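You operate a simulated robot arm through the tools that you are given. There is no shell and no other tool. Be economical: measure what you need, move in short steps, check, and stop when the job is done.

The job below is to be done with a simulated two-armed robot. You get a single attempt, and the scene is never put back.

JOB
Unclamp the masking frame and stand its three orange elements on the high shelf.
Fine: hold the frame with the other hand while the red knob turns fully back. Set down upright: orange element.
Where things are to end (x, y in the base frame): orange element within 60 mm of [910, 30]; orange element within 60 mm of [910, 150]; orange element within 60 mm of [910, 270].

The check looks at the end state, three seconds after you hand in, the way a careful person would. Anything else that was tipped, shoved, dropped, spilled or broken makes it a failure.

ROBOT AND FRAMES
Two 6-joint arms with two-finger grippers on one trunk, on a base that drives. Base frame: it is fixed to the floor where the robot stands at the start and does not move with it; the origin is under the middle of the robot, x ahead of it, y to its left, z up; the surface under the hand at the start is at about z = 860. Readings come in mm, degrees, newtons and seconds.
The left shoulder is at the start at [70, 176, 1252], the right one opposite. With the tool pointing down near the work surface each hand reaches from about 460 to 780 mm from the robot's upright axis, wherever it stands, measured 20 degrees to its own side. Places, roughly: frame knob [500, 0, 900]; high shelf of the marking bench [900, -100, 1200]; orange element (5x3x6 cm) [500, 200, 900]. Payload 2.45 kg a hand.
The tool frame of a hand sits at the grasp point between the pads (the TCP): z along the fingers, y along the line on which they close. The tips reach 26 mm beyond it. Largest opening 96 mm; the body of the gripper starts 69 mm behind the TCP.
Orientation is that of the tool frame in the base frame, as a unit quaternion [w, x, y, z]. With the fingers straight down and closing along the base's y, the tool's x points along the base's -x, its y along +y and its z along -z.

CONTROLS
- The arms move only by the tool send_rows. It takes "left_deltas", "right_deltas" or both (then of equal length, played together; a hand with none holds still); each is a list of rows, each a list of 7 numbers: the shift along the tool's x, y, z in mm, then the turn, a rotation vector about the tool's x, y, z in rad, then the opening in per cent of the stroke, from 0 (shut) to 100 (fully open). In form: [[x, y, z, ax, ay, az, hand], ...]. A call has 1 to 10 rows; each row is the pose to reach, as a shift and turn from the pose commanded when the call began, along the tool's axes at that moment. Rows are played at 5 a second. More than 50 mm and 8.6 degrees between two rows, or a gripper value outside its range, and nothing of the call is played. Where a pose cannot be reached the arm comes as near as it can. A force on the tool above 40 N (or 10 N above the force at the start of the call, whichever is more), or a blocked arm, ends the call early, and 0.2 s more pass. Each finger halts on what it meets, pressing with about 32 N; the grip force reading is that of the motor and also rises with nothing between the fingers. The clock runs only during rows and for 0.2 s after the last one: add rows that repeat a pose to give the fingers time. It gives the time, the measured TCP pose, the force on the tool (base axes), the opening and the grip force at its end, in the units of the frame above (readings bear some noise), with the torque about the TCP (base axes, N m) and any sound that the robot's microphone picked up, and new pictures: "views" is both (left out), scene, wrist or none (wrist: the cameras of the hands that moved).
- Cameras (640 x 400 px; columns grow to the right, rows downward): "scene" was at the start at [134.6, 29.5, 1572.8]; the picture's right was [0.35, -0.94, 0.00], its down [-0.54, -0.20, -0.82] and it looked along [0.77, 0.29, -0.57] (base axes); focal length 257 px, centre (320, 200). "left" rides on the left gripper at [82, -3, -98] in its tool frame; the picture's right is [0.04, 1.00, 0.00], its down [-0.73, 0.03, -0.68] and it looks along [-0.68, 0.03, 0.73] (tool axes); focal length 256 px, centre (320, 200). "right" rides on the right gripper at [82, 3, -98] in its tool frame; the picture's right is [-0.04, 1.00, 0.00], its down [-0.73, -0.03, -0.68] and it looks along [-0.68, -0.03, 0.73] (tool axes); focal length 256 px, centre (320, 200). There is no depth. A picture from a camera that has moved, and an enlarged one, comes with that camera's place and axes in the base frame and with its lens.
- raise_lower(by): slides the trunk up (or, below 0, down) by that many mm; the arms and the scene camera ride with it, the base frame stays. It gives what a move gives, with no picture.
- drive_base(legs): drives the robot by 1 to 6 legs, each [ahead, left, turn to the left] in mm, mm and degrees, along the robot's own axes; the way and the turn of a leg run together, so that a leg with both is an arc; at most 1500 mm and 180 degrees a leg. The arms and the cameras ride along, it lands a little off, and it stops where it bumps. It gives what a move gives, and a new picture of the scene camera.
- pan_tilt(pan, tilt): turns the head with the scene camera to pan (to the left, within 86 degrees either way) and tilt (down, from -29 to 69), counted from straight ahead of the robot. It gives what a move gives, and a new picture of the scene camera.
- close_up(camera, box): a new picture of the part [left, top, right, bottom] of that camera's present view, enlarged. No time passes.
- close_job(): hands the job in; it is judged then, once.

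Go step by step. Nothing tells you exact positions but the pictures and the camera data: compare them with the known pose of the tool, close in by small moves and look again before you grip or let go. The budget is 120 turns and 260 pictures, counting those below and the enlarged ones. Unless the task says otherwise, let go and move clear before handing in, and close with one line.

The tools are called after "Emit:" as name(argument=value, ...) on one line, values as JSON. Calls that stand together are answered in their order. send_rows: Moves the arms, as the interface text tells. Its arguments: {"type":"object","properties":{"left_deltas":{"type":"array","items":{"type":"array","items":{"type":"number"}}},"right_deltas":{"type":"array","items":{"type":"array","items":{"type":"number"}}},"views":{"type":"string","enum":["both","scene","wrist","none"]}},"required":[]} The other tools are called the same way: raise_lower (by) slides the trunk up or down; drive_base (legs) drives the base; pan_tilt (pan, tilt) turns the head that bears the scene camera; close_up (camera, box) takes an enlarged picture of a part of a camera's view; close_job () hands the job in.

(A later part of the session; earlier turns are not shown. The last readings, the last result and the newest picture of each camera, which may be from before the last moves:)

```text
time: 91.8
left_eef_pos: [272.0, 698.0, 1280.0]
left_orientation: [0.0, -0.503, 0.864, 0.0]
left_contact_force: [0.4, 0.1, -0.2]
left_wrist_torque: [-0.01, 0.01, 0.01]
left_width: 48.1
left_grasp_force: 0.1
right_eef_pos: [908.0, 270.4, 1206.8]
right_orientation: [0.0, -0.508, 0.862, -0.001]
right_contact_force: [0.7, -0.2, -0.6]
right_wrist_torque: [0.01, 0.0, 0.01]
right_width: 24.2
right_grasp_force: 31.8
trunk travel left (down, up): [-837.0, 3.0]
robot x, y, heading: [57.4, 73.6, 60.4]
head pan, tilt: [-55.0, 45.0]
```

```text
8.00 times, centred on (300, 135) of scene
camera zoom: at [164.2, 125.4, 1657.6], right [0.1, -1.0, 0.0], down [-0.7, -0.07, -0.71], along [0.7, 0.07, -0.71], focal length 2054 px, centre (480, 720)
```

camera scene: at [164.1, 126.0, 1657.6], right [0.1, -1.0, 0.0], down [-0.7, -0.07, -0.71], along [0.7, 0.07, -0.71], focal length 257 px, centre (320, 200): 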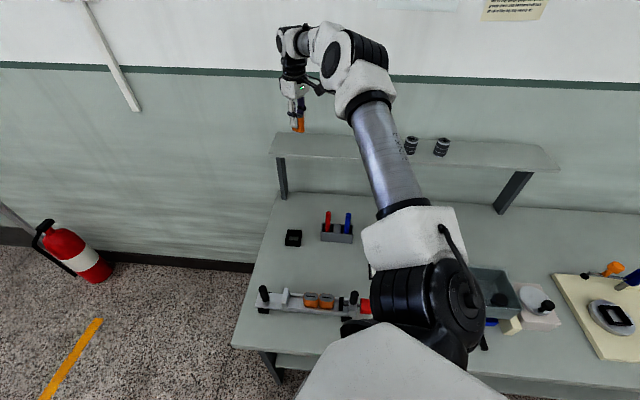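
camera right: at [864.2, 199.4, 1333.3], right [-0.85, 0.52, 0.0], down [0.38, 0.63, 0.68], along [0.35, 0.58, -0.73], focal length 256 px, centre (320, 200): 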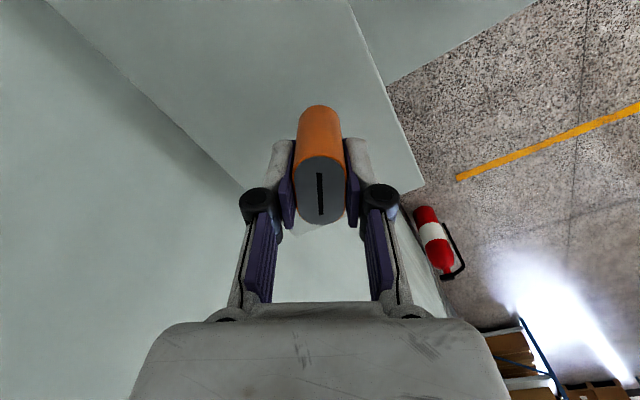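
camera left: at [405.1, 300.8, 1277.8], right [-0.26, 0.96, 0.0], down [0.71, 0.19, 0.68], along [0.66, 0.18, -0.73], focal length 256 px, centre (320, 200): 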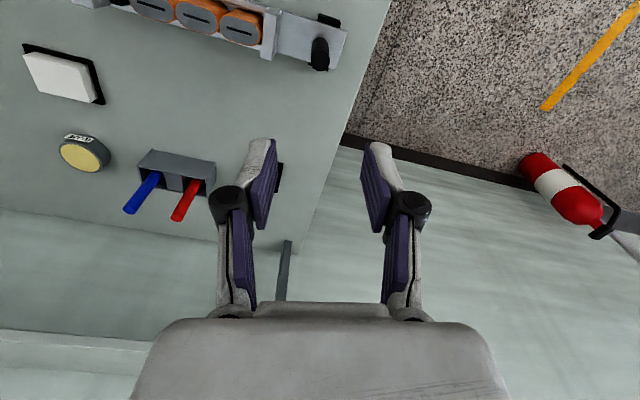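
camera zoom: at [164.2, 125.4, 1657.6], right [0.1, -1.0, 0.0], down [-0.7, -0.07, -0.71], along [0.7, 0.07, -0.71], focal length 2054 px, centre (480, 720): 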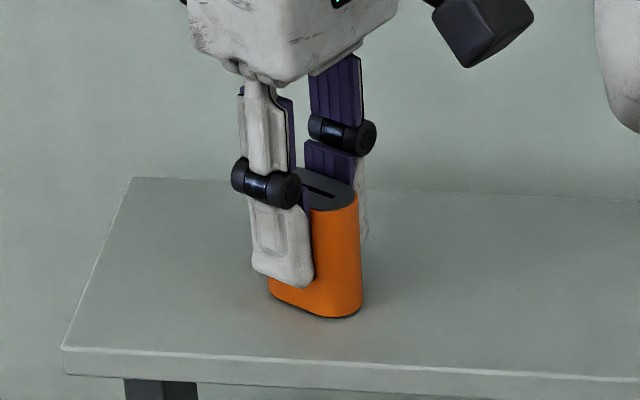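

Nearly touching. Two more 1 mm steps.

Emit:
send_rows(right_deltas=[[0, 0, 1, 0, 0, 0, 10], [0, 0, 2, 0, 0, 0, 10], [0, 0, 2, 0, 0, 0, 10]], views="none")

Emit:
close_up(camera="scene", box=[270, 120, 334, 160])

```text
time: 92.7
left_eef_pos: [270.6, 697.2, 1280.8]
left_orientation: [0.002, -0.504, 0.864, 0.0]
left_contact_force: [0.6, 0.3, 0.4]
left_wrist_torque: [0.0, -0.02, -0.05]
left_width: 47.9
left_grasp_force: 0.0
right_eef_pos: [908.0, 269.5, 1204.3]
right_orientation: [0.0, -0.507, 0.862, 0.0]
right_contact_force: [-0.1, 0.0, 4.2]
right_wrist_torque: [-0.06, 0.0, 0.04]
right_width: 24.0
right_grasp_force: 32.0
trunk travel left (down, up): [-837.0, 3.0]
robot x, y, heading: [55.3, 75.3, 60.4]
head pan, tilt: [-55.0, 45.0]
```

```text
10.00 times, centred on (302, 140) of scene
camera zoom: at [163.5, 125.0, 1657.7], right [0.1, -1.0, 0.0], down [-0.7, -0.07, -0.71], along [0.7, 0.07, -0.71], focal length 2568 px, centre (500, 800)
```

zoom: 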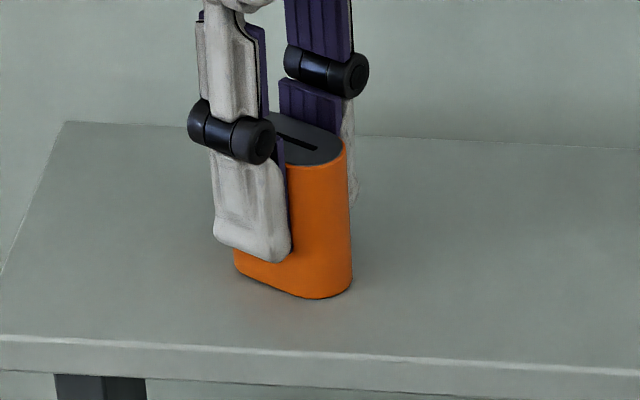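

Contact (4 N): it stands on the shelf, with TCP at 1205. Release and rise straight up.

Emit:
send_rows(right_deltas=[[0, 0, 0, 0, 0, 0, 30], [0, 0, 0, 0, 0, 0, 45], [0, 0, 0, 0, 0, 0, 60], [0, 0, 0, 0, 0, 0, 60], [0, 0, -30, 0, 0, 0, 60], [0, 0, -75, 0, 0, 0, 60], [0, 0, -120, 0, 0, 0, 60], [0, 0, -160, 0, 0, 0, 60]])

Emit:
close_up(camera="scene", box=[260, 100, 356, 160])

```text
time: 94.5
left_eef_pos: [271.0, 698.3, 1279.1]
left_orientation: [0.001, -0.504, 0.864, 0.0]
left_contact_force: [-0.3, 0.1, -0.9]
left_wrist_torque: [0.0, 0.0, -0.01]
left_width: 48.1
left_grasp_force: 0.0
right_eef_pos: [907.9, 269.9, 1365.0]
right_orientation: [0.0, -0.507, 0.862, -0.001]
right_contact_force: [0.5, 0.2, 0.3]
right_wrist_torque: [-0.02, 0.01, -0.01]
right_width: 57.7
right_grasp_force: 0.0
trunk travel left (down, up): [-837.0, 3.0]
robot x, y, heading: [58.1, 77.0, 60.6]
head pan, tilt: [-55.0, 45.0]
camera scene: at [163.9, 126.4, 1657.5], right [0.1, -1.0, 0.0], down [-0.7, -0.07, -0.71], along [0.7, 0.07, -0.71], focal length 257 px, centre (320, 200)
camera right: at [864.5, 200.5, 1462.2], right [-0.85, 0.52, 0.0], down [0.38, 0.63, 0.68], along [0.35, 0.58, -0.73], focal length 256 px, centre (320, 200)
```

scene: 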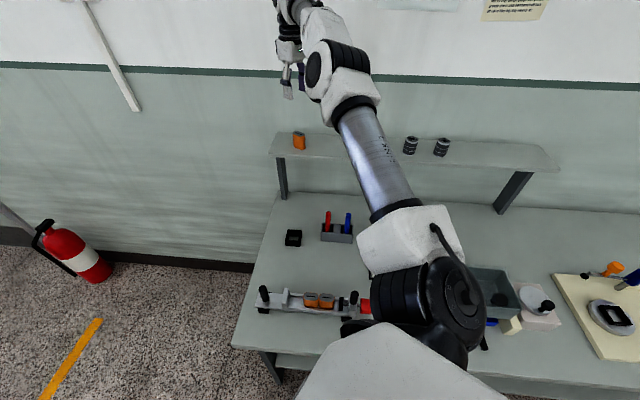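
right: 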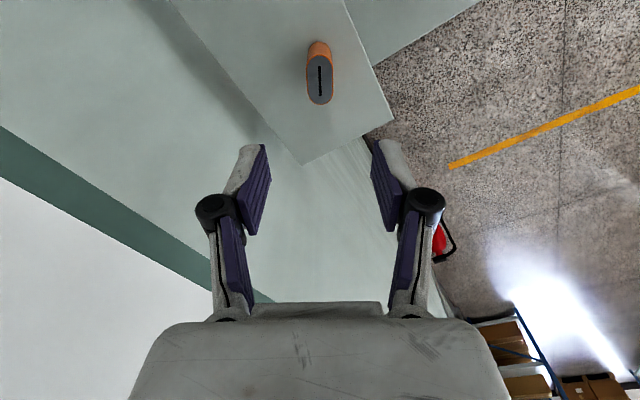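

```text
6.67 times, centred on (308, 130) of scene
camera zoom: at [163.9, 126.4, 1657.5], right [0.1, -1.0, 0.0], down [-0.7, -0.07, -0.71], along [0.7, 0.07, -0.71], focal length 1712 px, centre (400, 667)
```

zoom: 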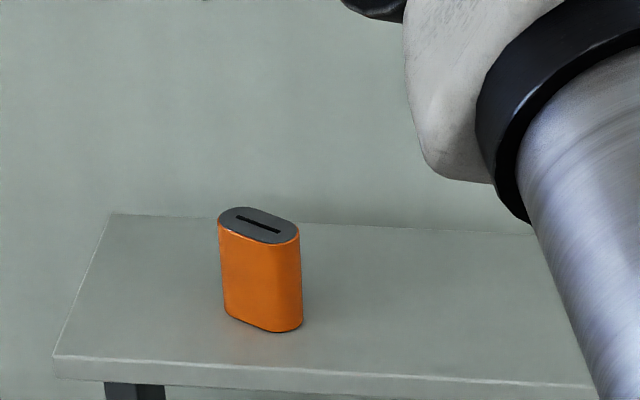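

First element stands well. Now retract the hand, back the base off to about [−130, 0] at the same heading, and lower the trunk for the next pick.

Emit:
send_rows(right_deltas=[[12, 46, 0, 0, 0, 0, 60], [24, 92, 0, 0, 0, 0, 60], [36, 138, 0, 0, 0, 0, 60], [48, 184, 0, 0, 0, 0, 60], [58, 228, 0, 0, 0, 0, 60]], views="none")

Emit:
drive_base(legs=[[-158, 124, 0]])

Emit:
raise_lower(by=-100)

```text
time: 95.7
left_eef_pos: [268.1, 697.6, 1279.8]
left_orientation: [0.002, -0.503, 0.864, -0.001]
left_contact_force: [-0.6, -0.9, 0.7]
left_wrist_torque: [0.0, -0.04, -0.02]
left_width: 48.3
left_grasp_force: 0.1
right_eef_pos: [674.8, 330.5, 1364.9]
right_orientation: [0.001, -0.508, 0.861, -0.001]
right_contact_force: [-0.6, -0.3, 0.3]
right_wrist_torque: [-0.01, -0.07, -0.03]
right_width: 57.7
right_grasp_force: 0.1
trunk travel left (down, up): [-837.0, 3.0]
robot x, y, heading: [57.4, 79.4, 60.5]
head pan, tilt: [-55.0, 45.0]
```

```text
time: 97.2
left_eef_pos: [94.1, 621.9, 1278.9]
left_orientation: [-0.001, -0.503, 0.864, 0.0]
left_contact_force: [0.8, 0.5, -0.5]
left_wrist_torque: [-0.04, 0.02, -0.04]
left_width: 47.8
left_grasp_force: 0.1
right_eef_pos: [502.6, 253.4, 1360.0]
right_orientation: [-0.002, -0.506, 0.863, 0.0]
right_contact_force: [0.8, 0.5, -0.3]
right_wrist_torque: [0.0, 0.06, -0.02]
right_width: 57.5
right_grasp_force: 0.1
trunk travel left (down, up): [-837.0, 3.0]
robot x, y, heading: [-127.4, -2.9, 60.0]
head pan, tilt: [-55.0, 45.0]
camera scene: at [-13.8, 50.6, 1657.1], right [0.09, -1.0, 0.0], down [-0.71, -0.07, -0.7], along [0.7, 0.06, -0.71], focal length 257 px, centre (320, 200)
```

scene: 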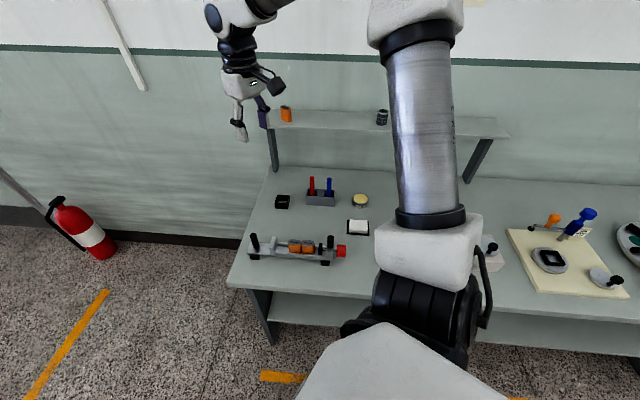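

```text
time: 98.6
left_eef_pos: [88.9, 620.6, 1180.8]
left_orientation: [0.001, -0.502, 0.865, 0.001]
left_contact_force: [0.8, 0.2, -0.6]
left_wrist_torque: [-0.01, 0.0, 0.0]
left_width: 48.0
left_grasp_force: 0.0
right_eef_pos: [496.0, 251.7, 1263.6]
right_orientation: [0.0, -0.506, 0.862, 0.0]
right_contact_force: [0.6, 0.4, 0.3]
right_wrist_torque: [0.01, -0.01, 0.01]
right_width: 57.5
right_grasp_force: 0.0
trunk travel left (down, up): [-737.0, 103.0]
robot x, y, heading: [-126.7, -3.6, 60.4]
head pan, tilt: [-55.0, 45.0]
```

Moving over the middle element with the yaw turned to 90°.

Emit:
send_rows(right_deltas=[[11, -3, 37, 0, 0, -0.09, 60], [22, -7, 75, 0, 0, -0.18, 60], [33, -10, 112, 0, 0, -0.27, 60], [44, -14, 149, 0, 0, -0.36, 60], [55, -18, 187, 0, 0, -0.44, 60], [66, -21, 224, 0, 0, -0.517, 60], [66, -21, 224, 0, 0, -0.517, 60]])

```text
time: 100.2
left_eef_pos: [89.3, 619.1, 1178.7]
left_orientation: [0.002, -0.503, 0.864, 0.0]
left_contact_force: [0.2, -0.2, -0.8]
left_wrist_torque: [0.0, -0.02, -0.01]
left_width: 48.2
left_grasp_force: 0.0
right_eef_pos: [481.9, 184.3, 1041.0]
right_orientation: [-0.001, 0.711, -0.704, 0.0]
right_contact_force: [0.4, -0.8, 0.1]
right_wrist_torque: [0.03, 0.0, 0.02]
right_width: 57.4
right_grasp_force: 0.1
trunk travel left (down, up): [-737.0, 103.0]
robot x, y, heading: [-127.7, -3.1, 60.2]
head pan, tilt: [-55.0, 45.0]
camera scene: at [-19.7, 48.5, 1557.7], right [0.09, -1.0, 0.0], down [-0.7, -0.07, -0.71], along [0.7, 0.07, -0.71], focal length 257 px, centre (320, 200)
camera right: at [479.6, 101.9, 1138.7], right [-1.0, 0.03, 0.0], down [0.02, 0.73, 0.68], along [0.02, 0.68, -0.73], focal length 256 px, centre (320, 200)
```

scene: 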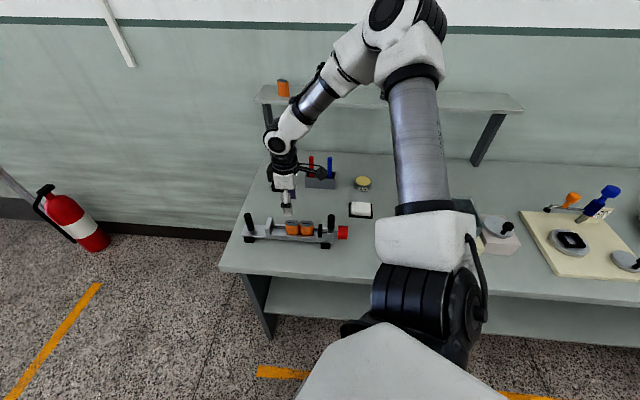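
right: 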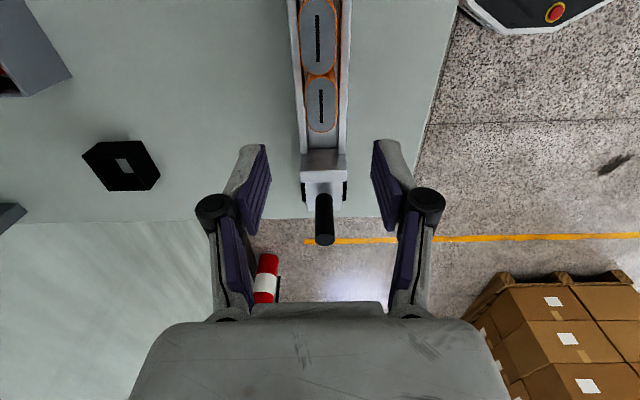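

Aligned (y≈186). Descend to TCP 937 and grip.

Emit:
send_rows(right_deltas=[[-1, 0, 40, 0, 0, 0, 60], [-2, 0, 80, 0, 0, 0, 60], [-2, 0, 103, 0, 0, 0, 60], [-2, 0, 103, 0, 0, 0, 35], [-2, 0, 103, 0, 0, 0, 12], [-2, 0, 103, 0, 0, 0, 10], [-2, 0, 103, 0, 0, 0, 10]], views="wrist")

```text
time: 101.8
left_eef_pos: [89.3, 620.2, 1179.9]
left_orientation: [0.0, -0.502, 0.865, 0.001]
left_contact_force: [-0.3, -0.1, 0.6]
left_wrist_torque: [0.01, -0.01, -0.02]
left_width: 48.0
left_grasp_force: 0.0
right_eef_pos: [483.7, 183.3, 936.8]
right_orientation: [-0.001, 0.71, -0.705, 0.0]
right_contact_force: [-0.9, -0.2, 0.3]
right_wrist_torque: [0.0, 0.01, 0.01]
right_width: 24.1
right_grasp_force: 32.2
trunk travel left (down, up): [-737.0, 103.0]
robot x, y, heading: [-127.2, -2.2, 60.2]
head pan, tilt: [-55.0, 45.0]
camera right: at [479.4, 102.1, 1034.5], right [-1.0, 0.03, 0.0], down [0.02, 0.73, 0.68], along [0.02, 0.68, -0.73], focal length 256 px, centre (320, 200)
```

right: 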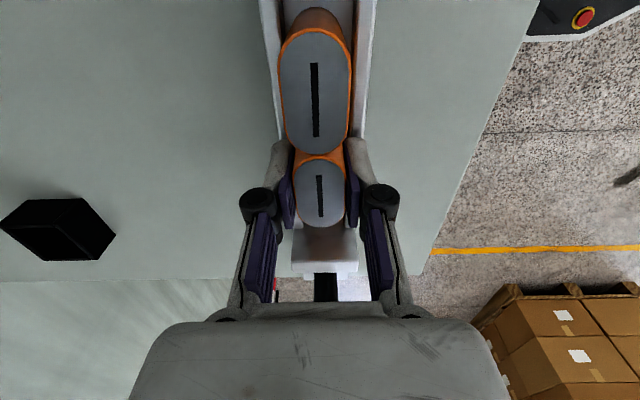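

Gripped (24.1 mm). Lift vertically, then return to the transit pose.

Emit:
send_rows(right_deltas=[[0, 0, -30, 0, 0, 0, 10], [0, 0, -70, 0, 0, 0, 10], [0, 0, -110, 0, 0, 0, 10], [-11, -2, -150, 0, 0, 0.09, 10], [-22, -4, -190, 0, 0, 0.18, 10], [-34, -6, -230, 0, 0, 0.27, 10], [-45, -8, -270, 0, 0, 0.36, 10], [-57, -10, -300, 0, 0, 0.44, 10], [-68, -12, -327, 0, 0, 0.517, 10], [-68, -12, -327, 0, 0, 0.517, 10]])

Emit:
raise_lower(by=100)

Emit:
drive_base(legs=[[158, -124, 0]])

```text
time: 104.0
left_eef_pos: [89.6, 619.1, 1180.0]
left_orientation: [0.001, -0.502, 0.865, 0.001]
left_contact_force: [-0.1, 0.9, -0.8]
left_wrist_torque: [-0.01, -0.02, -0.02]
left_width: 48.0
left_grasp_force: 0.0
right_eef_pos: [494.2, 253.7, 1265.6]
right_orientation: [0.0, -0.506, 0.862, 0.0]
right_contact_force: [-0.2, 0.8, -0.1]
right_wrist_torque: [-0.02, 0.0, -0.01]
right_width: 24.1
right_grasp_force: 32.0
trunk travel left (down, up): [-737.0, 103.0]
robot x, y, heading: [-125.4, -3.4, 60.2]
head pan, tilt: [-55.0, 45.0]
camera scene: at [-18.8, 48.2, 1557.6], right [0.09, -1.0, 0.0], down [-0.7, -0.07, -0.71], along [0.7, 0.07, -0.71], focal length 257 px, centre (320, 200)
camera right: at [451.3, 184.4, 1363.2], right [-0.85, 0.52, 0.0], down [0.38, 0.63, 0.68], along [0.35, 0.58, -0.73], focal length 256 px, centre (320, 200)
```

scene: 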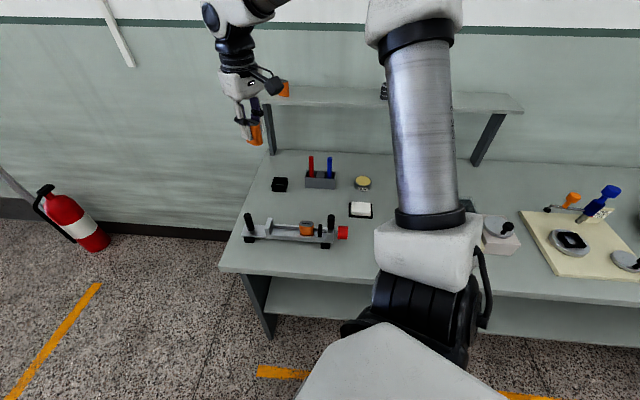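
right: 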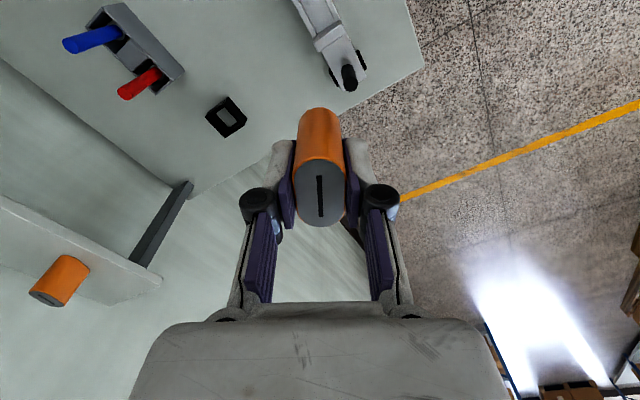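

```text
time: 105.3
left_eef_pos: [90.0, 620.1, 1278.6]
left_orientation: [0.001, -0.502, 0.865, 0.0]
left_contact_force: [-0.4, -0.1, 0.3]
left_wrist_torque: [0.01, -0.01, 0.01]
left_width: 48.1
left_grasp_force: 0.1
right_eef_pos: [495.4, 252.7, 1364.4]
right_orientation: [0.0, -0.506, 0.863, 0.0]
right_contact_force: [-0.2, 0.0, -0.4]
right_wrist_torque: [0.0, 0.02, -0.01]
right_width: 24.4
right_grasp_force: 32.3
trunk travel left (down, up): [-837.0, 3.0]
robot x, y, heading: [-128.4, 1.7, 60.4]
head pan, tilt: [-55.0, 45.0]
```

```text
time: 106.9
left_eef_pos: [270.6, 695.3, 1282.0]
left_orientation: [0.002, -0.502, 0.865, 0.0]
left_contact_force: [0.0, 0.2, -0.4]
left_wrist_torque: [0.0, -0.03, 0.0]
left_width: 48.1
left_grasp_force: 0.1
right_eef_pos: [674.9, 328.9, 1367.0]
right_orientation: [0.001, -0.506, 0.863, -0.001]
right_contact_force: [-0.3, -0.4, 0.4]
right_wrist_torque: [0.0, -0.04, -0.02]
right_width: 24.1
right_grasp_force: 32.2
trunk travel left (down, up): [-837.0, 3.0]
robot x, y, heading: [56.6, 75.8, 60.2]
head pan, tilt: [-55.0, 45.0]
camera scene: at [160.5, 123.3, 1658.1], right [0.09, -1.0, 0.0], down [-0.7, -0.06, -0.71], along [0.71, 0.07, -0.7], focal length 257 px, centre (320, 200)
```

scene: 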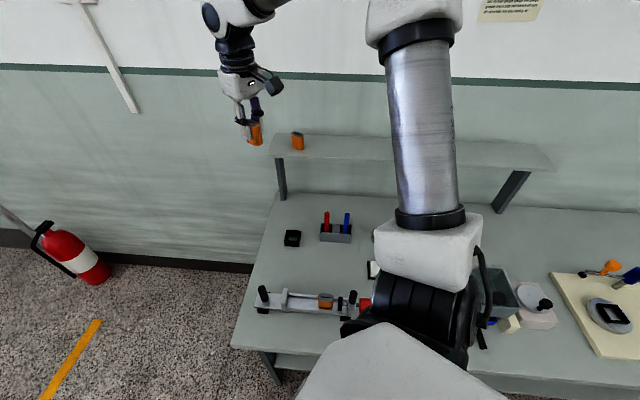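

Now over to [910, 150] at safe height.

Emit:
send_rows(right_deltas=[[6, -42, 0, 0, 0, 0, 10], [12, -84, 0, 0, 0, 0, 10], [18, -126, 0, 0, 0, 0, 10], [24, -168, 0, 0, 0, 0, 10], [30, -210, 0, 0, 0, 0, 10], [36, -252, 0, 0, 0, 0, 10], [42, -292, 0, 0, 0, 0, 10], [42, -292, 0, 0, 0, 0, 10]])

```text
time: 108.7
left_eef_pos: [274.2, 698.2, 1278.7]
left_orientation: [0.001, -0.502, 0.865, 0.0]
left_contact_force: [-0.3, -0.4, -0.2]
left_wrist_torque: [-0.02, -0.01, 0.0]
left_width: 47.7
left_grasp_force: 0.0
right_eef_pos: [912.6, 150.9, 1363.9]
right_orientation: [0.0, -0.505, 0.863, 0.0]
right_contact_force: [0.3, 0.3, -0.9]
right_wrist_torque: [0.03, 0.02, -0.01]
right_width: 24.1
right_grasp_force: 32.0
trunk travel left (down, up): [-837.0, 3.0]
robot x, y, heading: [57.8, 73.3, 60.3]
head pan, tilt: [-55.0, 45.0]
camera scene: at [164.9, 125.1, 1657.6], right [0.09, -1.0, 0.0], down [-0.7, -0.06, -0.71], along [0.7, 0.06, -0.71], focal length 257 px, centre (320, 200)
camera right: at [869.5, 80.6, 1462.7], right [-0.85, 0.52, 0.0], down [0.38, 0.63, 0.68], along [0.36, 0.58, -0.73], focal length 256 px, centre (320, 200)
```

scene: 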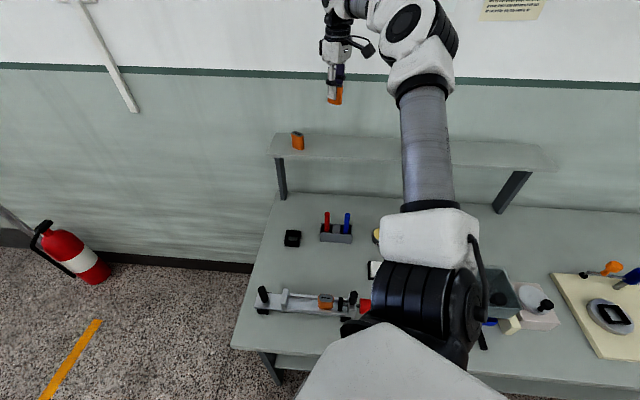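
right: 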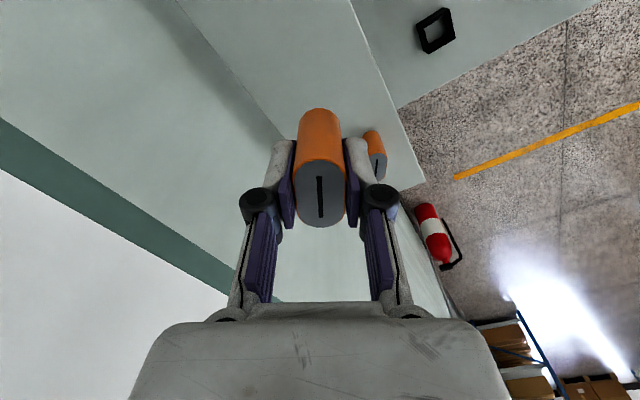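

In place. Lower to just above the shelf (TCP ≈ 1212).

Emit:
send_rows(right_deltas=[[0, 0, 40, 0, 0, 0, 10], [0, 0, 80, 0, 0, 0, 10], [0, 0, 115, 0, 0, 0, 10], [0, 0, 140, 0, 0, 0, 10], [0, 0, 152, 0, 0, 0, 10], [0, 0, 152, 0, 0, 0, 10]], views="wrist")

Emit:
close_up(camera="scene", box=[280, 110, 360, 160])

```text
time: 110.1
left_eef_pos: [273.9, 697.4, 1280.1]
left_orientation: [0.001, -0.502, 0.865, 0.0]
left_contact_force: [0.2, 0.5, 0.5]
left_wrist_torque: [0.0, 0.01, 0.01]
left_width: 47.7
left_grasp_force: 0.0
right_eef_pos: [913.0, 151.5, 1214.8]
right_orientation: [0.001, -0.505, 0.863, 0.0]
right_contact_force: [-0.1, 0.2, -0.2]
right_wrist_torque: [-0.03, -0.03, 0.02]
right_width: 24.1
right_grasp_force: 31.9
trunk travel left (down, up): [-837.0, 3.0]
robot x, y, heading: [56.8, 74.3, 60.0]
head pan, tilt: [-55.0, 45.0]
camera right: at [869.4, 81.7, 1312.2], right [-0.85, 0.52, 0.0], down [0.38, 0.63, 0.68], along [0.36, 0.58, -0.73], focal length 256 px, centre (320, 200)
```

right: 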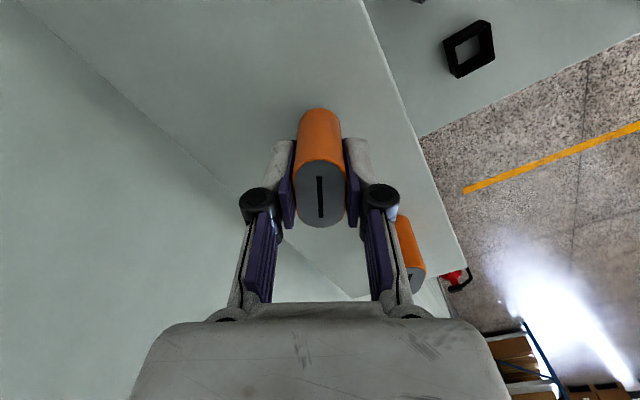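

```text
8.00 times, centred on (320, 135) of scene
camera zoom: at [164.8, 125.4, 1657.6], right [0.09, -1.0, 0.0], down [-0.7, -0.06, -0.71], along [0.7, 0.06, -0.71], focal length 2054 px, centre (320, 720)
```

zoom: 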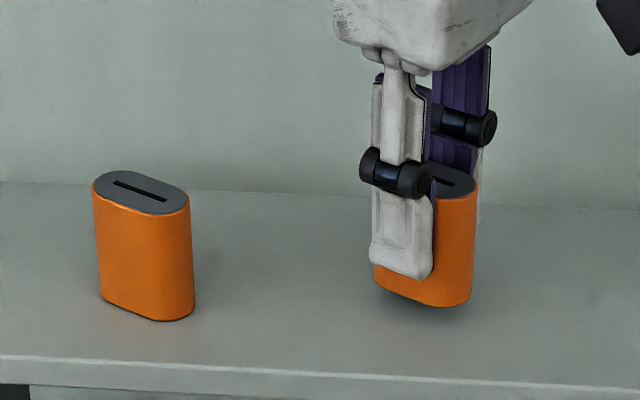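

About 8 mm to go. Lowering in small steps.

Emit:
send_rows(right_deltas=[[0, 0, 2, 0, 0, 0, 10], [0, 0, 4, 0, 0, 0, 10], [0, 0, 6, 0, 0, 0, 10], [0, 0, 7, 0, 0, 0, 10], [0, 0, 7, 0, 0, 0, 10]], views="none")

Emit:
close_up(camera="scene", box=[280, 110, 360, 160])

```text
time: 111.3
left_eef_pos: [273.5, 698.3, 1280.1]
left_orientation: [0.0, -0.502, 0.865, 0.0]
left_contact_force: [0.0, -0.1, 0.2]
left_wrist_torque: [0.01, 0.02, -0.01]
left_width: 47.9
left_grasp_force: 0.0
right_eef_pos: [913.9, 151.4, 1206.5]
right_orientation: [0.0, -0.506, 0.863, 0.0]
right_contact_force: [0.2, 0.6, -0.7]
right_wrist_torque: [0.03, -0.04, -0.01]
right_width: 24.3
right_grasp_force: 31.9
trunk travel left (down, up): [-837.0, 3.0]
robot x, y, heading: [58.0, 76.7, 60.1]
head pan, tilt: [-55.0, 45.0]
```

```text
8.00 times, centred on (320, 135) of scene
camera zoom: at [165.4, 125.3, 1657.6], right [0.09, -1.0, 0.0], down [-0.7, -0.06, -0.71], along [0.7, 0.06, -0.71], focal length 2054 px, centre (320, 720)
```

zoom: 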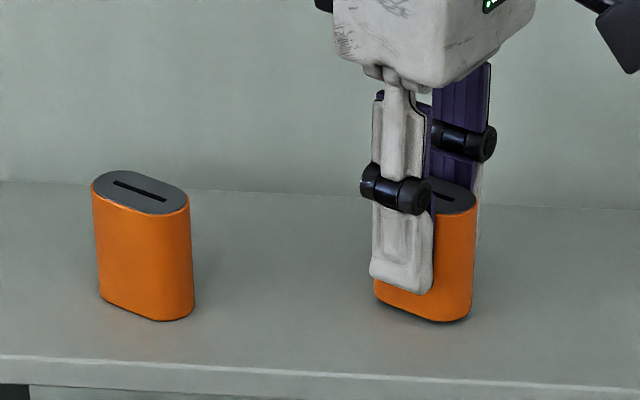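

Almost there; 1 mm steps until force shows.

Emit:
send_rows(right_deltas=[[0, 0, 1, 0, 0, 0, 10], [0, 0, 2, 0, 0, 0, 10], [0, 0, 3, 0, 0, 0, 10], [0, 0, 3, 0, 0, 0, 10]], views="none")

Emit:
close_up(camera="scene", box=[280, 110, 360, 160])

```text
time: 112.3
left_eef_pos: [274.2, 697.3, 1279.7]
left_orientation: [0.002, -0.502, 0.865, 0.0]
left_contact_force: [0.2, -0.1, 0.7]
left_wrist_torque: [0.0, 0.0, -0.06]
left_width: 48.0
left_grasp_force: 0.0
right_eef_pos: [913.3, 149.5, 1204.7]
right_orientation: [0.0, -0.506, 0.863, -0.001]
right_contact_force: [1.1, 0.3, 3.1]
right_wrist_torque: [0.07, -0.08, 0.0]
right_width: 24.2
right_grasp_force: 31.8
trunk travel left (down, up): [-837.0, 3.0]
robot x, y, heading: [57.4, 75.7, 59.9]
head pan, tilt: [-55.0, 45.0]
```

```text
8.00 times, centred on (320, 135) of scene
camera zoom: at [165.0, 125.3, 1657.7], right [0.09, -1.0, 0.0], down [-0.7, -0.06, -0.71], along [0.7, 0.06, -0.71], focal length 2054 px, centre (320, 720)
```

zoom: 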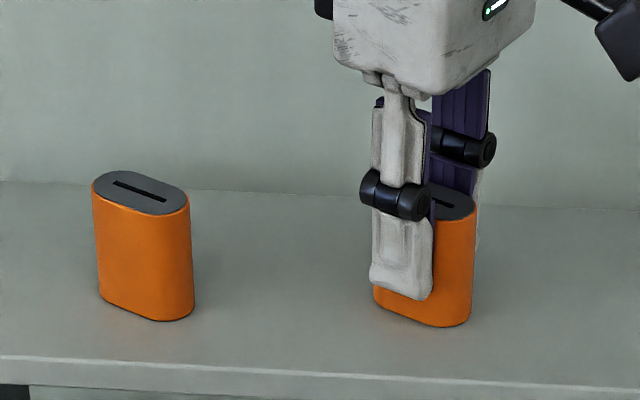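

Standing. Release, rise, retract and drive back for the third.

Emit:
send_rows(right_deltas=[[0, 0, 0, 0, 0, 0, 30], [0, 0, 0, 0, 0, 0, 45], [0, 0, 0, 0, 0, 0, 60], [0, 0, 0, 0, 0, 0, 60], [0, 0, -30, 0, 0, 0, 60], [0, 0, -75, 0, 0, 0, 60], [0, 0, -120, 0, 0, 0, 60], [0, 0, -160, 0, 0, 0, 60]])

Emit:
send_rows(right_deltas=[[-6, 42, 0, 0, 0, 0, 60], [-12, 84, 0, 0, 0, 0, 60], [-18, 126, 0, 0, 0, 0, 60], [-24, 168, 0, 0, 0, 0, 60], [-30, 210, 0, 0, 0, 0, 60], [-36, 252, 0, 0, 0, 0, 60], [-42, 292, 0, 0, 0, 0, 60]], views="scene")

Emit:
drive_base(legs=[[-158, 124, 0]])

Emit:
raise_lower(by=-100)

```text
time: 114.1
left_eef_pos: [273.6, 698.6, 1280.4]
left_orientation: [0.001, -0.503, 0.865, 0.0]
left_contact_force: [0.5, 1.3, 1.0]
left_wrist_torque: [0.03, 0.0, 0.01]
left_width: 48.1
left_grasp_force: 0.0
right_eef_pos: [911.5, 154.1, 1364.8]
right_orientation: [0.0, -0.506, 0.862, 0.0]
right_contact_force: [-0.7, 0.5, 1.2]
right_wrist_torque: [0.02, 0.01, -0.01]
right_width: 57.3
right_grasp_force: 0.1
trunk travel left (down, up): [-837.0, 3.0]
robot x, y, heading: [62.6, 76.2, 59.9]
head pan, tilt: [-55.0, 45.0]
camera scene: at [164.2, 126.1, 1657.6], right [0.09, -1.0, 0.0], down [-0.7, -0.07, -0.71], along [0.7, 0.06, -0.71], focal length 257 px, centre (320, 200)
camera right: at [867.6, 84.6, 1463.1], right [-0.85, 0.52, 0.0], down [0.38, 0.63, 0.68], along [0.36, 0.58, -0.73], focal length 256 px, centre (320, 200)
```

scene: 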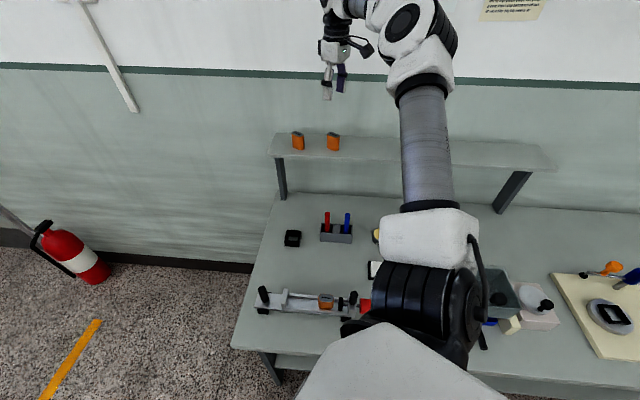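
right: 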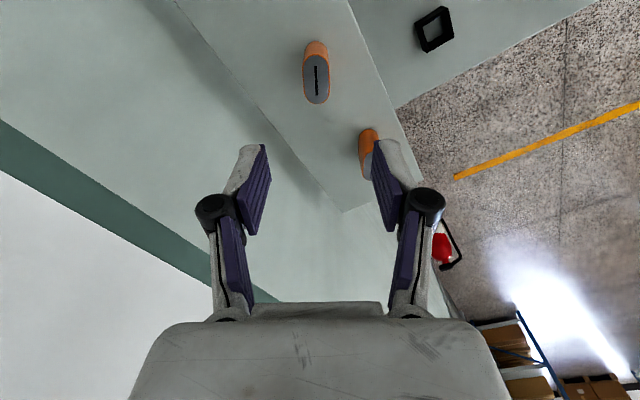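

```text
time: 115.7
left_eef_pos: [273.4, 698.3, 1279.4]
left_orientation: [0.001, -0.502, 0.865, -0.001]
left_contact_force: [-0.9, 1.1, 0.1]
left_wrist_torque: [-0.07, 0.0, -0.02]
left_width: 47.9
left_grasp_force: 0.0
right_eef_pos: [676.7, 334.4, 1363.9]
right_orientation: [0.001, -0.505, 0.863, -0.001]
right_contact_force: [-1.3, 0.5, -0.1]
right_wrist_torque: [-0.02, -0.02, 0.03]
right_width: 57.6
right_grasp_force: 0.1
trunk travel left (down, up): [-837.0, 3.0]
robot x, y, heading: [57.3, 74.7, 60.1]
head pan, tilt: [-55.0, 45.0]
camera scene: at [163.1, 127.4, 1657.7], right [0.09, -1.0, 0.0], down [-0.7, -0.07, -0.71], along [0.7, 0.06, -0.71], focal length 257 px, centre (320, 200)
```

scene: 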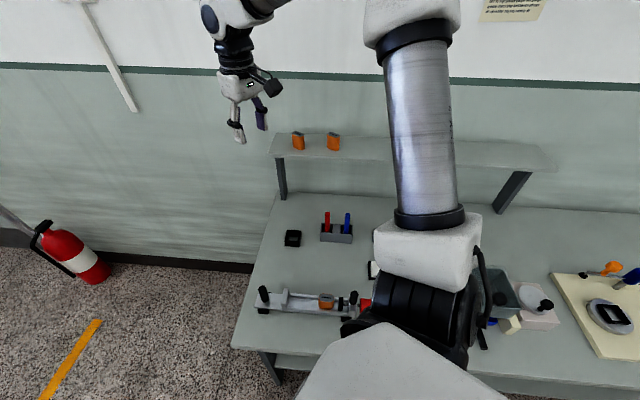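

```text
time: 117.3
left_eef_pos: [92.1, 626.5, 1278.5]
left_orientation: [-0.001, -0.501, 0.865, -0.001]
left_contact_force: [1.1, 0.1, 0.5]
left_wrist_torque: [-0.01, 0.05, 0.01]
left_width: 48.1
left_grasp_force: 0.1
right_eef_pos: [495.5, 260.5, 1359.9]
right_orientation: [-0.001, -0.505, 0.863, 0.0]
right_contact_force: [0.6, -0.3, 0.3]
right_wrist_torque: [-0.04, 0.05, 0.03]
right_width: 57.6
right_grasp_force: 0.0
trunk travel left (down, up): [-837.0, 3.0]
robot x, y, heading: [-130.0, 3.8, 60.1]
head pan, tilt: [-55.0, 45.0]
camera scene: at [-16.5, 54.2, 1657.1], right [0.09, -1.0, 0.0], down [-0.71, -0.07, -0.7], along [0.7, 0.06, -0.71], focal length 257 px, centre (320, 200)
```

scene: 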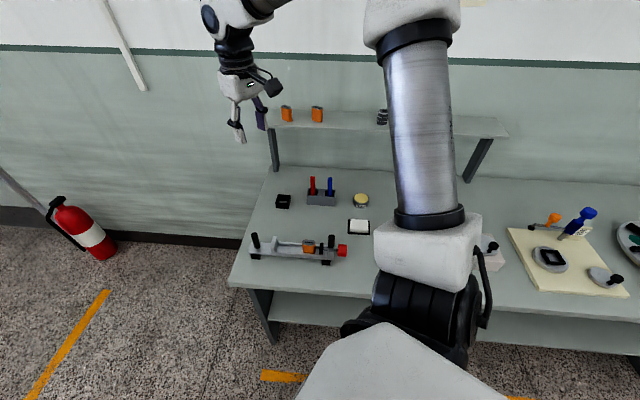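

```text
time: 118.6
left_eef_pos: [87.5, 624.1, 1179.7]
left_orientation: [0.001, -0.502, 0.865, 0.0]
left_contact_force: [0.2, 0.9, -0.1]
left_wrist_torque: [-0.02, 0.0, 0.0]
left_width: 48.0
left_grasp_force: 0.0
right_eef_pos: [492.0, 258.7, 1262.8]
right_orientation: [0.0, -0.505, 0.863, 0.0]
right_contact_force: [0.7, -0.2, 0.6]
right_wrist_torque: [0.01, 0.0, -0.01]
right_width: 57.4
right_grasp_force: 0.2
trunk travel left (down, up): [-737.0, 103.0]
robot x, y, heading: [-132.3, 5.5, 60.6]
head pan, tilt: [-55.0, 45.0]
```

Moving over the last element at [482, 140].

Emit:
send_rows(right_deltas=[[16, -7, 31, 0, 0, -0.075, 60], [31, -14, 62, 0, 0, -0.15, 60], [47, -21, 93, 0, 0, -0.225, 60], [62, -28, 125, 0, 0, -0.3, 60], [78, -35, 156, 0, 0, -0.375, 60], [93, -42, 187, 0, 0, -0.45, 60], [109, -50, 218, 0, 0, -0.515, 60], [109, -50, 218, 0, 0, -0.515, 60]], views="wrist")

Emit:
close_up(camera="scene", box=[220, 170, 380, 270])

```text
time: 120.4
left_eef_pos: [87.5, 625.3, 1178.6]
left_orientation: [0.001, -0.501, 0.865, 0.0]
left_contact_force: [0.4, 1.1, -0.7]
left_wrist_torque: [-0.02, 0.0, -0.04]
left_width: 47.8
left_grasp_force: 0.1
right_eef_pos: [481.1, 141.5, 1043.3]
right_orientation: [0.0, 0.709, -0.705, 0.0]
right_contact_force: [-0.6, -0.5, 0.8]
right_wrist_torque: [-0.02, -0.01, 0.03]
right_width: 57.6
right_grasp_force: 0.1
trunk travel left (down, up): [-737.0, 103.0]
robot x, y, heading: [-127.5, 4.0, 60.3]
head pan, tilt: [-55.0, 45.0]
camera right: at [478.0, 59.6, 1142.4], right [-1.0, 0.04, 0.0], down [0.03, 0.73, 0.68], along [0.02, 0.68, -0.73], focal length 256 px, centre (320, 200)
```

right: 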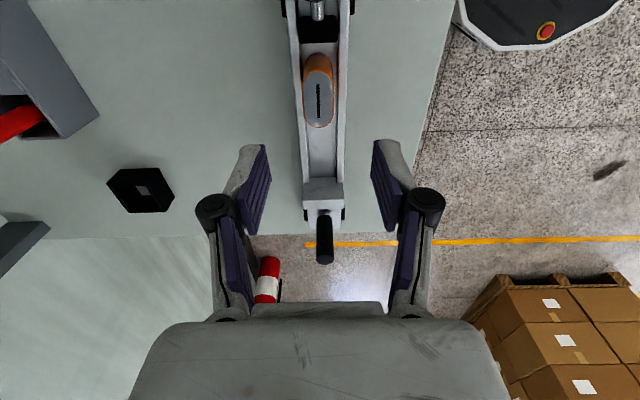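

```text
4.00 times, centred on (300, 220) of scene
camera zoom: at [-22.6, 52.9, 1557.7], right [0.09, -1.0, 0.0], down [-0.7, -0.06, -0.71], along [0.7, 0.06, -0.71], focal length 1027 px, centre (400, 120)
```

zoom: 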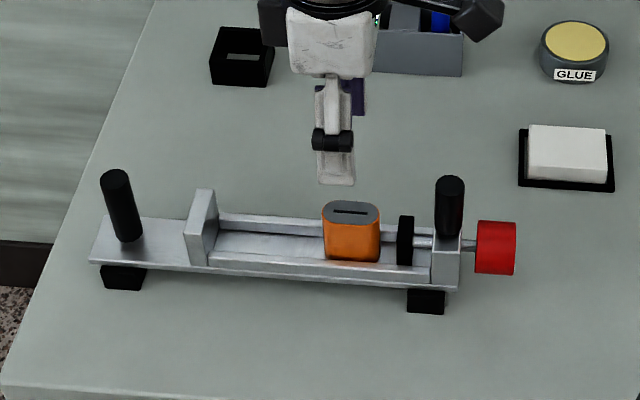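

Aligned. Descending slowly; the camera passes above the right post with about 30 mm clearance. Then grip.

Emit:
send_rows(right_deltas=[[-1, -1, 40, 0, 0, 0, 60], [-1, -1, 70, 0, 0, 0, 60], [-1, -1, 90, 0, 0, 0, 60], [-1, -1, 105, 0, 0, 0, 60], [-1, -1, 105, 0, 0, 0, 35], [-1, -1, 105, 0, 0, 0, 12], [-1, -1, 105, 0, 0, 0, 10], [-1, -1, 105, 0, 0, 0, 10]], views="wrist")

Emit:
close_up(camera="scene", box=[220, 170, 380, 270])

```text
time: 122.2
left_eef_pos: [88.4, 623.8, 1180.5]
left_orientation: [0.001, -0.501, 0.865, 0.0]
left_contact_force: [-0.5, -0.3, 1.0]
left_wrist_torque: [0.0, -0.01, 0.01]
left_width: 48.0
left_grasp_force: 0.0
right_eef_pos: [481.6, 141.5, 940.4]
right_orientation: [0.0, 0.708, -0.706, 0.0]
right_contact_force: [0.0, 0.1, -0.7]
right_wrist_torque: [0.0, 0.01, 0.01]
right_width: 24.1
right_grasp_force: 31.9
trunk travel left (down, up): [-737.0, 103.0]
robot x, y, heading: [-129.8, 3.0, 59.9]
head pan, tilt: [-55.0, 45.0]
camera right: at [478.8, 59.2, 1039.3], right [-1.0, 0.04, 0.0], down [0.03, 0.73, 0.68], along [0.02, 0.68, -0.73], focal length 256 px, centre (320, 200)
```

right: 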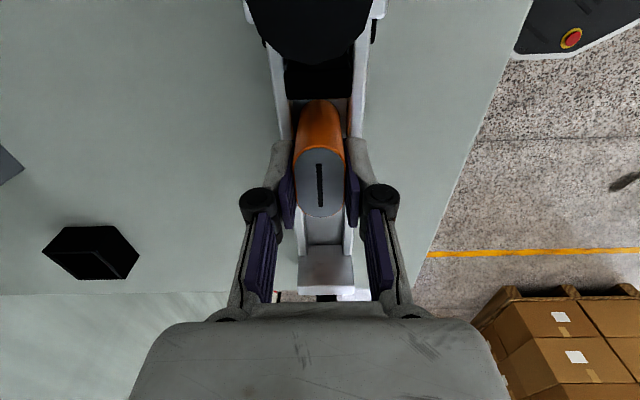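

```text
4.00 times, centred on (300, 220) of scene
camera zoom: at [-21.7, 52.3, 1557.6], right [0.09, -1.0, 0.0], down [-0.7, -0.06, -0.71], along [0.7, 0.06, -0.71], focal length 1027 px, centre (400, 120)
```

zoom: 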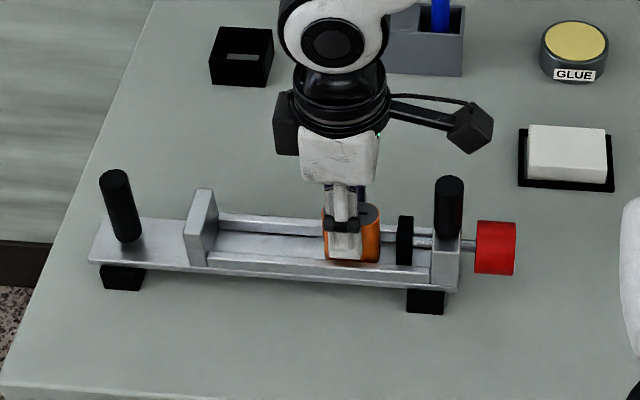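

Gripped. Lift and go back to transit pose, raise trunk, drive in.

Emit:
send_rows(right_deltas=[[0, 0, -30, 0, 0, 0, 10], [0, 0, -70, 0, 0, 0, 10], [0, 0, -110, 0, 0, 0, 10], [-19, -2, -146, 0, 0, 0.09, 10], [-38, -4, -182, 0, 0, 0.18, 10], [-57, -6, -218, 0, 0, 0.27, 10], [-76, -8, -254, 0, 0, 0.36, 10], [-95, -11, -290, 0, 0, 0.44, 10], [-114, -14, -325, 0, 0, 0.517, 10], [-114, -14, -325, 0, 0, 0.517, 10]])

Emit:
raise_lower(by=100)

Emit:
drive_base(legs=[[158, -124, 0]])

```text
time: 124.4
left_eef_pos: [87.4, 623.8, 1179.2]
left_orientation: [0.001, -0.501, 0.865, 0.0]
left_contact_force: [0.6, -0.6, 0.3]
left_wrist_torque: [0.0, 0.04, 0.01]
left_width: 48.2
left_grasp_force: 0.0
right_eef_pos: [498.4, 253.1, 1265.8]
right_orientation: [-0.001, -0.505, 0.863, 0.0]
right_contact_force: [-0.5, -0.9, -0.6]
right_wrist_torque: [0.0, 0.01, 0.02]
right_width: 24.1
right_grasp_force: 32.0
trunk travel left (down, up): [-737.0, 103.0]
robot x, y, heading: [-129.0, 1.9, 60.4]
head pan, tilt: [-55.0, 45.0]
camera scene: at [-21.0, 52.2, 1557.6], right [0.09, -1.0, 0.0], down [-0.7, -0.06, -0.71], along [0.7, 0.06, -0.71], focal length 257 px, centre (320, 200)
camera right: at [454.9, 184.2, 1363.5], right [-0.85, 0.53, 0.0], down [0.39, 0.62, 0.68], along [0.36, 0.58, -0.73], focal length 256 px, centre (320, 200)
```

scene: 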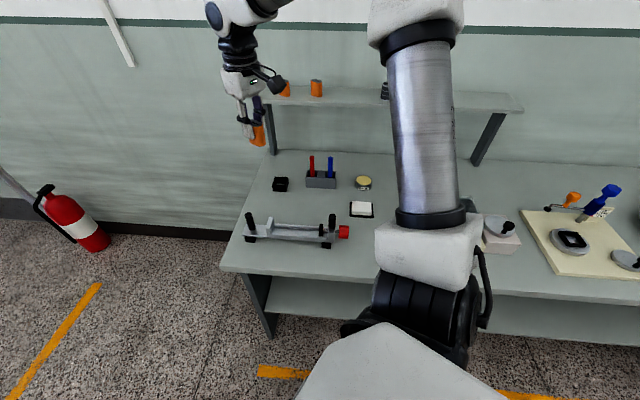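
right: 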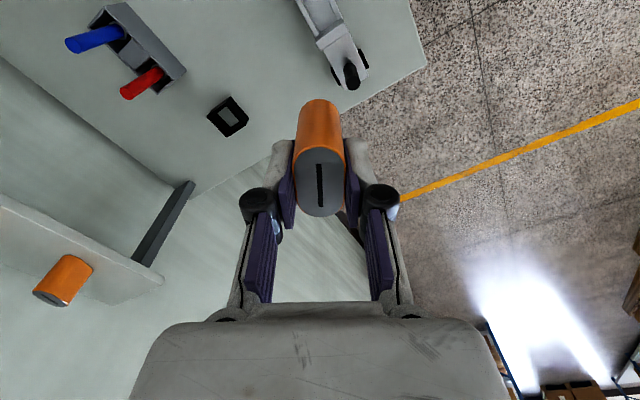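

```text
time: 125.8
left_eef_pos: [88.9, 623.5, 1281.1]
left_orientation: [0.002, -0.501, 0.865, 0.001]
left_contact_force: [-0.9, 0.3, -0.6]
left_wrist_torque: [0.04, -0.01, 0.0]
left_width: 48.2
left_grasp_force: 0.1
right_eef_pos: [497.0, 253.8, 1364.8]
right_orientation: [0.0, -0.505, 0.863, 0.0]
right_contact_force: [-1.0, -0.1, -0.2]
right_wrist_torque: [-0.02, 0.03, -0.01]
right_width: 23.9
right_grasp_force: 32.4
trunk travel left (down, up): [-837.0, 3.0]
robot x, y, heading: [-127.8, 2.5, 60.3]
head pan, tilt: [-55.0, 45.0]
```

```text
time: 127.4
left_eef_pos: [273.2, 696.5, 1280.6]
left_orientation: [0.002, -0.5, 0.866, -0.001]
left_contact_force: [-0.4, -0.5, 0.8]
left_wrist_torque: [0.0, -0.03, 0.02]
left_width: 47.8
left_grasp_force: 0.1
right_eef_pos: [682.2, 324.2, 1367.7]
right_orientation: [0.002, -0.504, 0.864, -0.001]
right_contact_force: [-0.3, -0.5, -0.6]
right_wrist_torque: [0.04, -0.07, -0.04]
right_width: 24.2
right_grasp_force: 32.0
trunk travel left (down, up): [-837.0, 3.0]
robot x, y, heading: [55.8, 77.4, 60.1]
head pan, tilt: [-55.0, 45.0]
camera scene: at [161.0, 124.8, 1658.1], right [0.09, -1.0, 0.0], down [-0.7, -0.06, -0.71], along [0.71, 0.06, -0.7], focal length 257 px, centre (320, 200)
```

scene: 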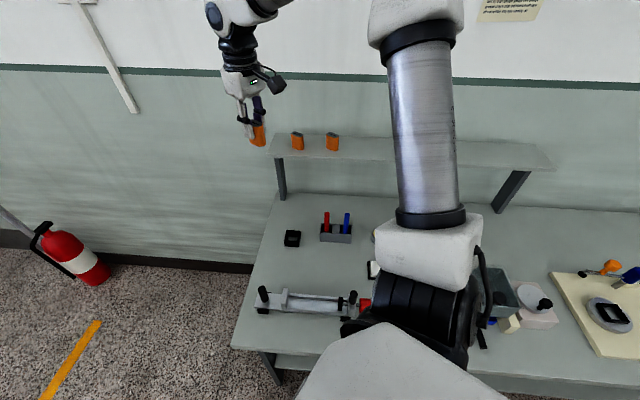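

For the last slot (y = 30) I'll shift the base 90 mm toward −y, then extend.

Emit:
drive_base(legs=[[-78, -45, 0]])

Emit:
send_rows(right_deltas=[[9, -42, 0, 0, 0, 0, 10], [18, -84, 0, 0, 0, 0, 10], [27, -126, 0, 0, 0, 0, 10], [36, -168, 0, 0, 0, 0, 10], [46, -210, 0, 0, 0, 0, 10], [55, -252, 0, 0, 0, 0, 10], [65, -294, 0, 0, 0, 0, 10], [65, -294, 0, 0, 0, 0, 10]])

```text
time: 128.5
left_eef_pos: [274.9, 614.0, 1276.1]
left_orientation: [-0.001, -0.502, 0.865, -0.003]
left_contact_force: [-1.0, 0.0, -1.6]
left_wrist_torque: [-0.04, -0.03, -0.01]
left_width: 47.6
left_grasp_force: 0.1
right_eef_pos: [684.7, 243.7, 1363.9]
right_orientation: [-0.001, -0.504, 0.864, -0.003]
right_contact_force: [-1.0, 1.1, -0.6]
right_wrist_torque: [-0.03, -0.03, 0.0]
right_width: 24.1
right_grasp_force: 32.3
trunk travel left (down, up): [-837.0, 3.0]
robot x, y, heading: [54.7, -14.0, 60.0]
head pan, tilt: [-55.0, 45.0]
camera scene: at [164.7, 44.3, 1657.2], right [0.09, -1.0, 0.01], down [-0.7, -0.07, -0.71], along [0.7, 0.06, -0.71], focal length 257 px, centre (320, 200)
```

scene: 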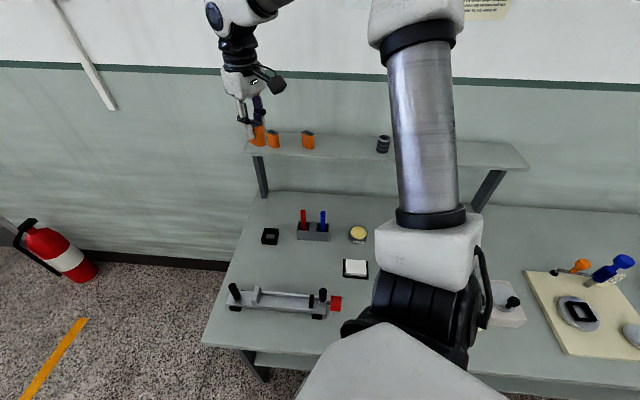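

```text
time: 130.3
left_eef_pos: [275.2, 608.5, 1279.7]
left_orientation: [0.0, -0.502, 0.865, -0.001]
left_contact_force: [-0.2, 0.6, -0.4]
left_wrist_torque: [-0.01, 0.03, 0.01]
left_width: 48.1
left_grasp_force: 0.0
right_eef_pos: [910.3, 37.2, 1366.9]
right_orientation: [0.0, -0.504, 0.864, -0.001]
right_contact_force: [-1.3, 0.0, -1.4]
right_wrist_torque: [-0.03, 0.0, -0.01]
right_width: 23.9
right_grasp_force: 32.1
trunk travel left (down, up): [-837.0, 3.0]
robot x, y, heading: [56.8, -12.8, 60.0]
head pan, tilt: [-55.0, 45.0]
camera scene: at [164.8, 37.6, 1657.6], right [0.09, -1.0, 0.0], down [-0.7, -0.06, -0.71], along [0.7, 0.06, -0.71], focal length 257 px, centre (320, 200)
camera right: at [865.8, -32.0, 1464.6], right [-0.85, 0.53, 0.0], down [0.39, 0.63, 0.68], along [0.36, 0.58, -0.74], focal length 256 px, centre (320, 200)
```

scene: 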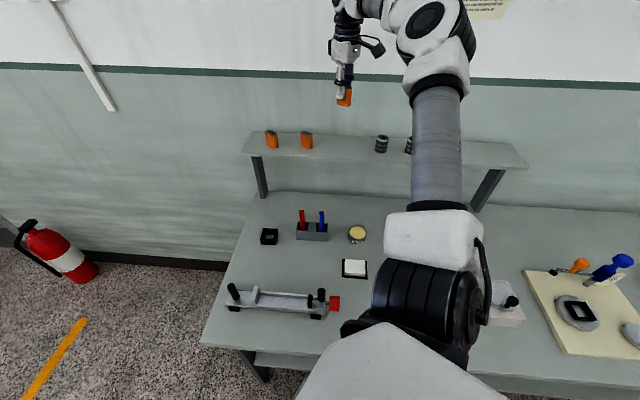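
right: 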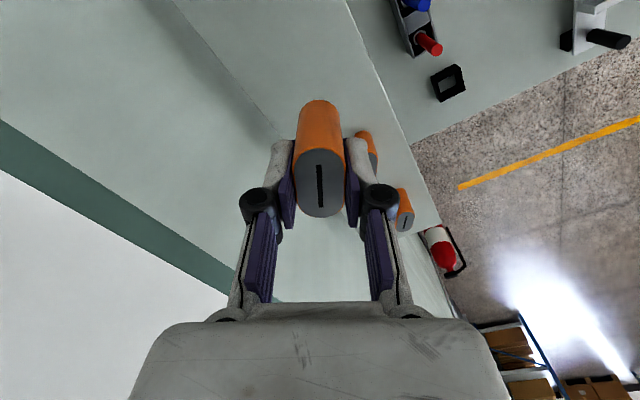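

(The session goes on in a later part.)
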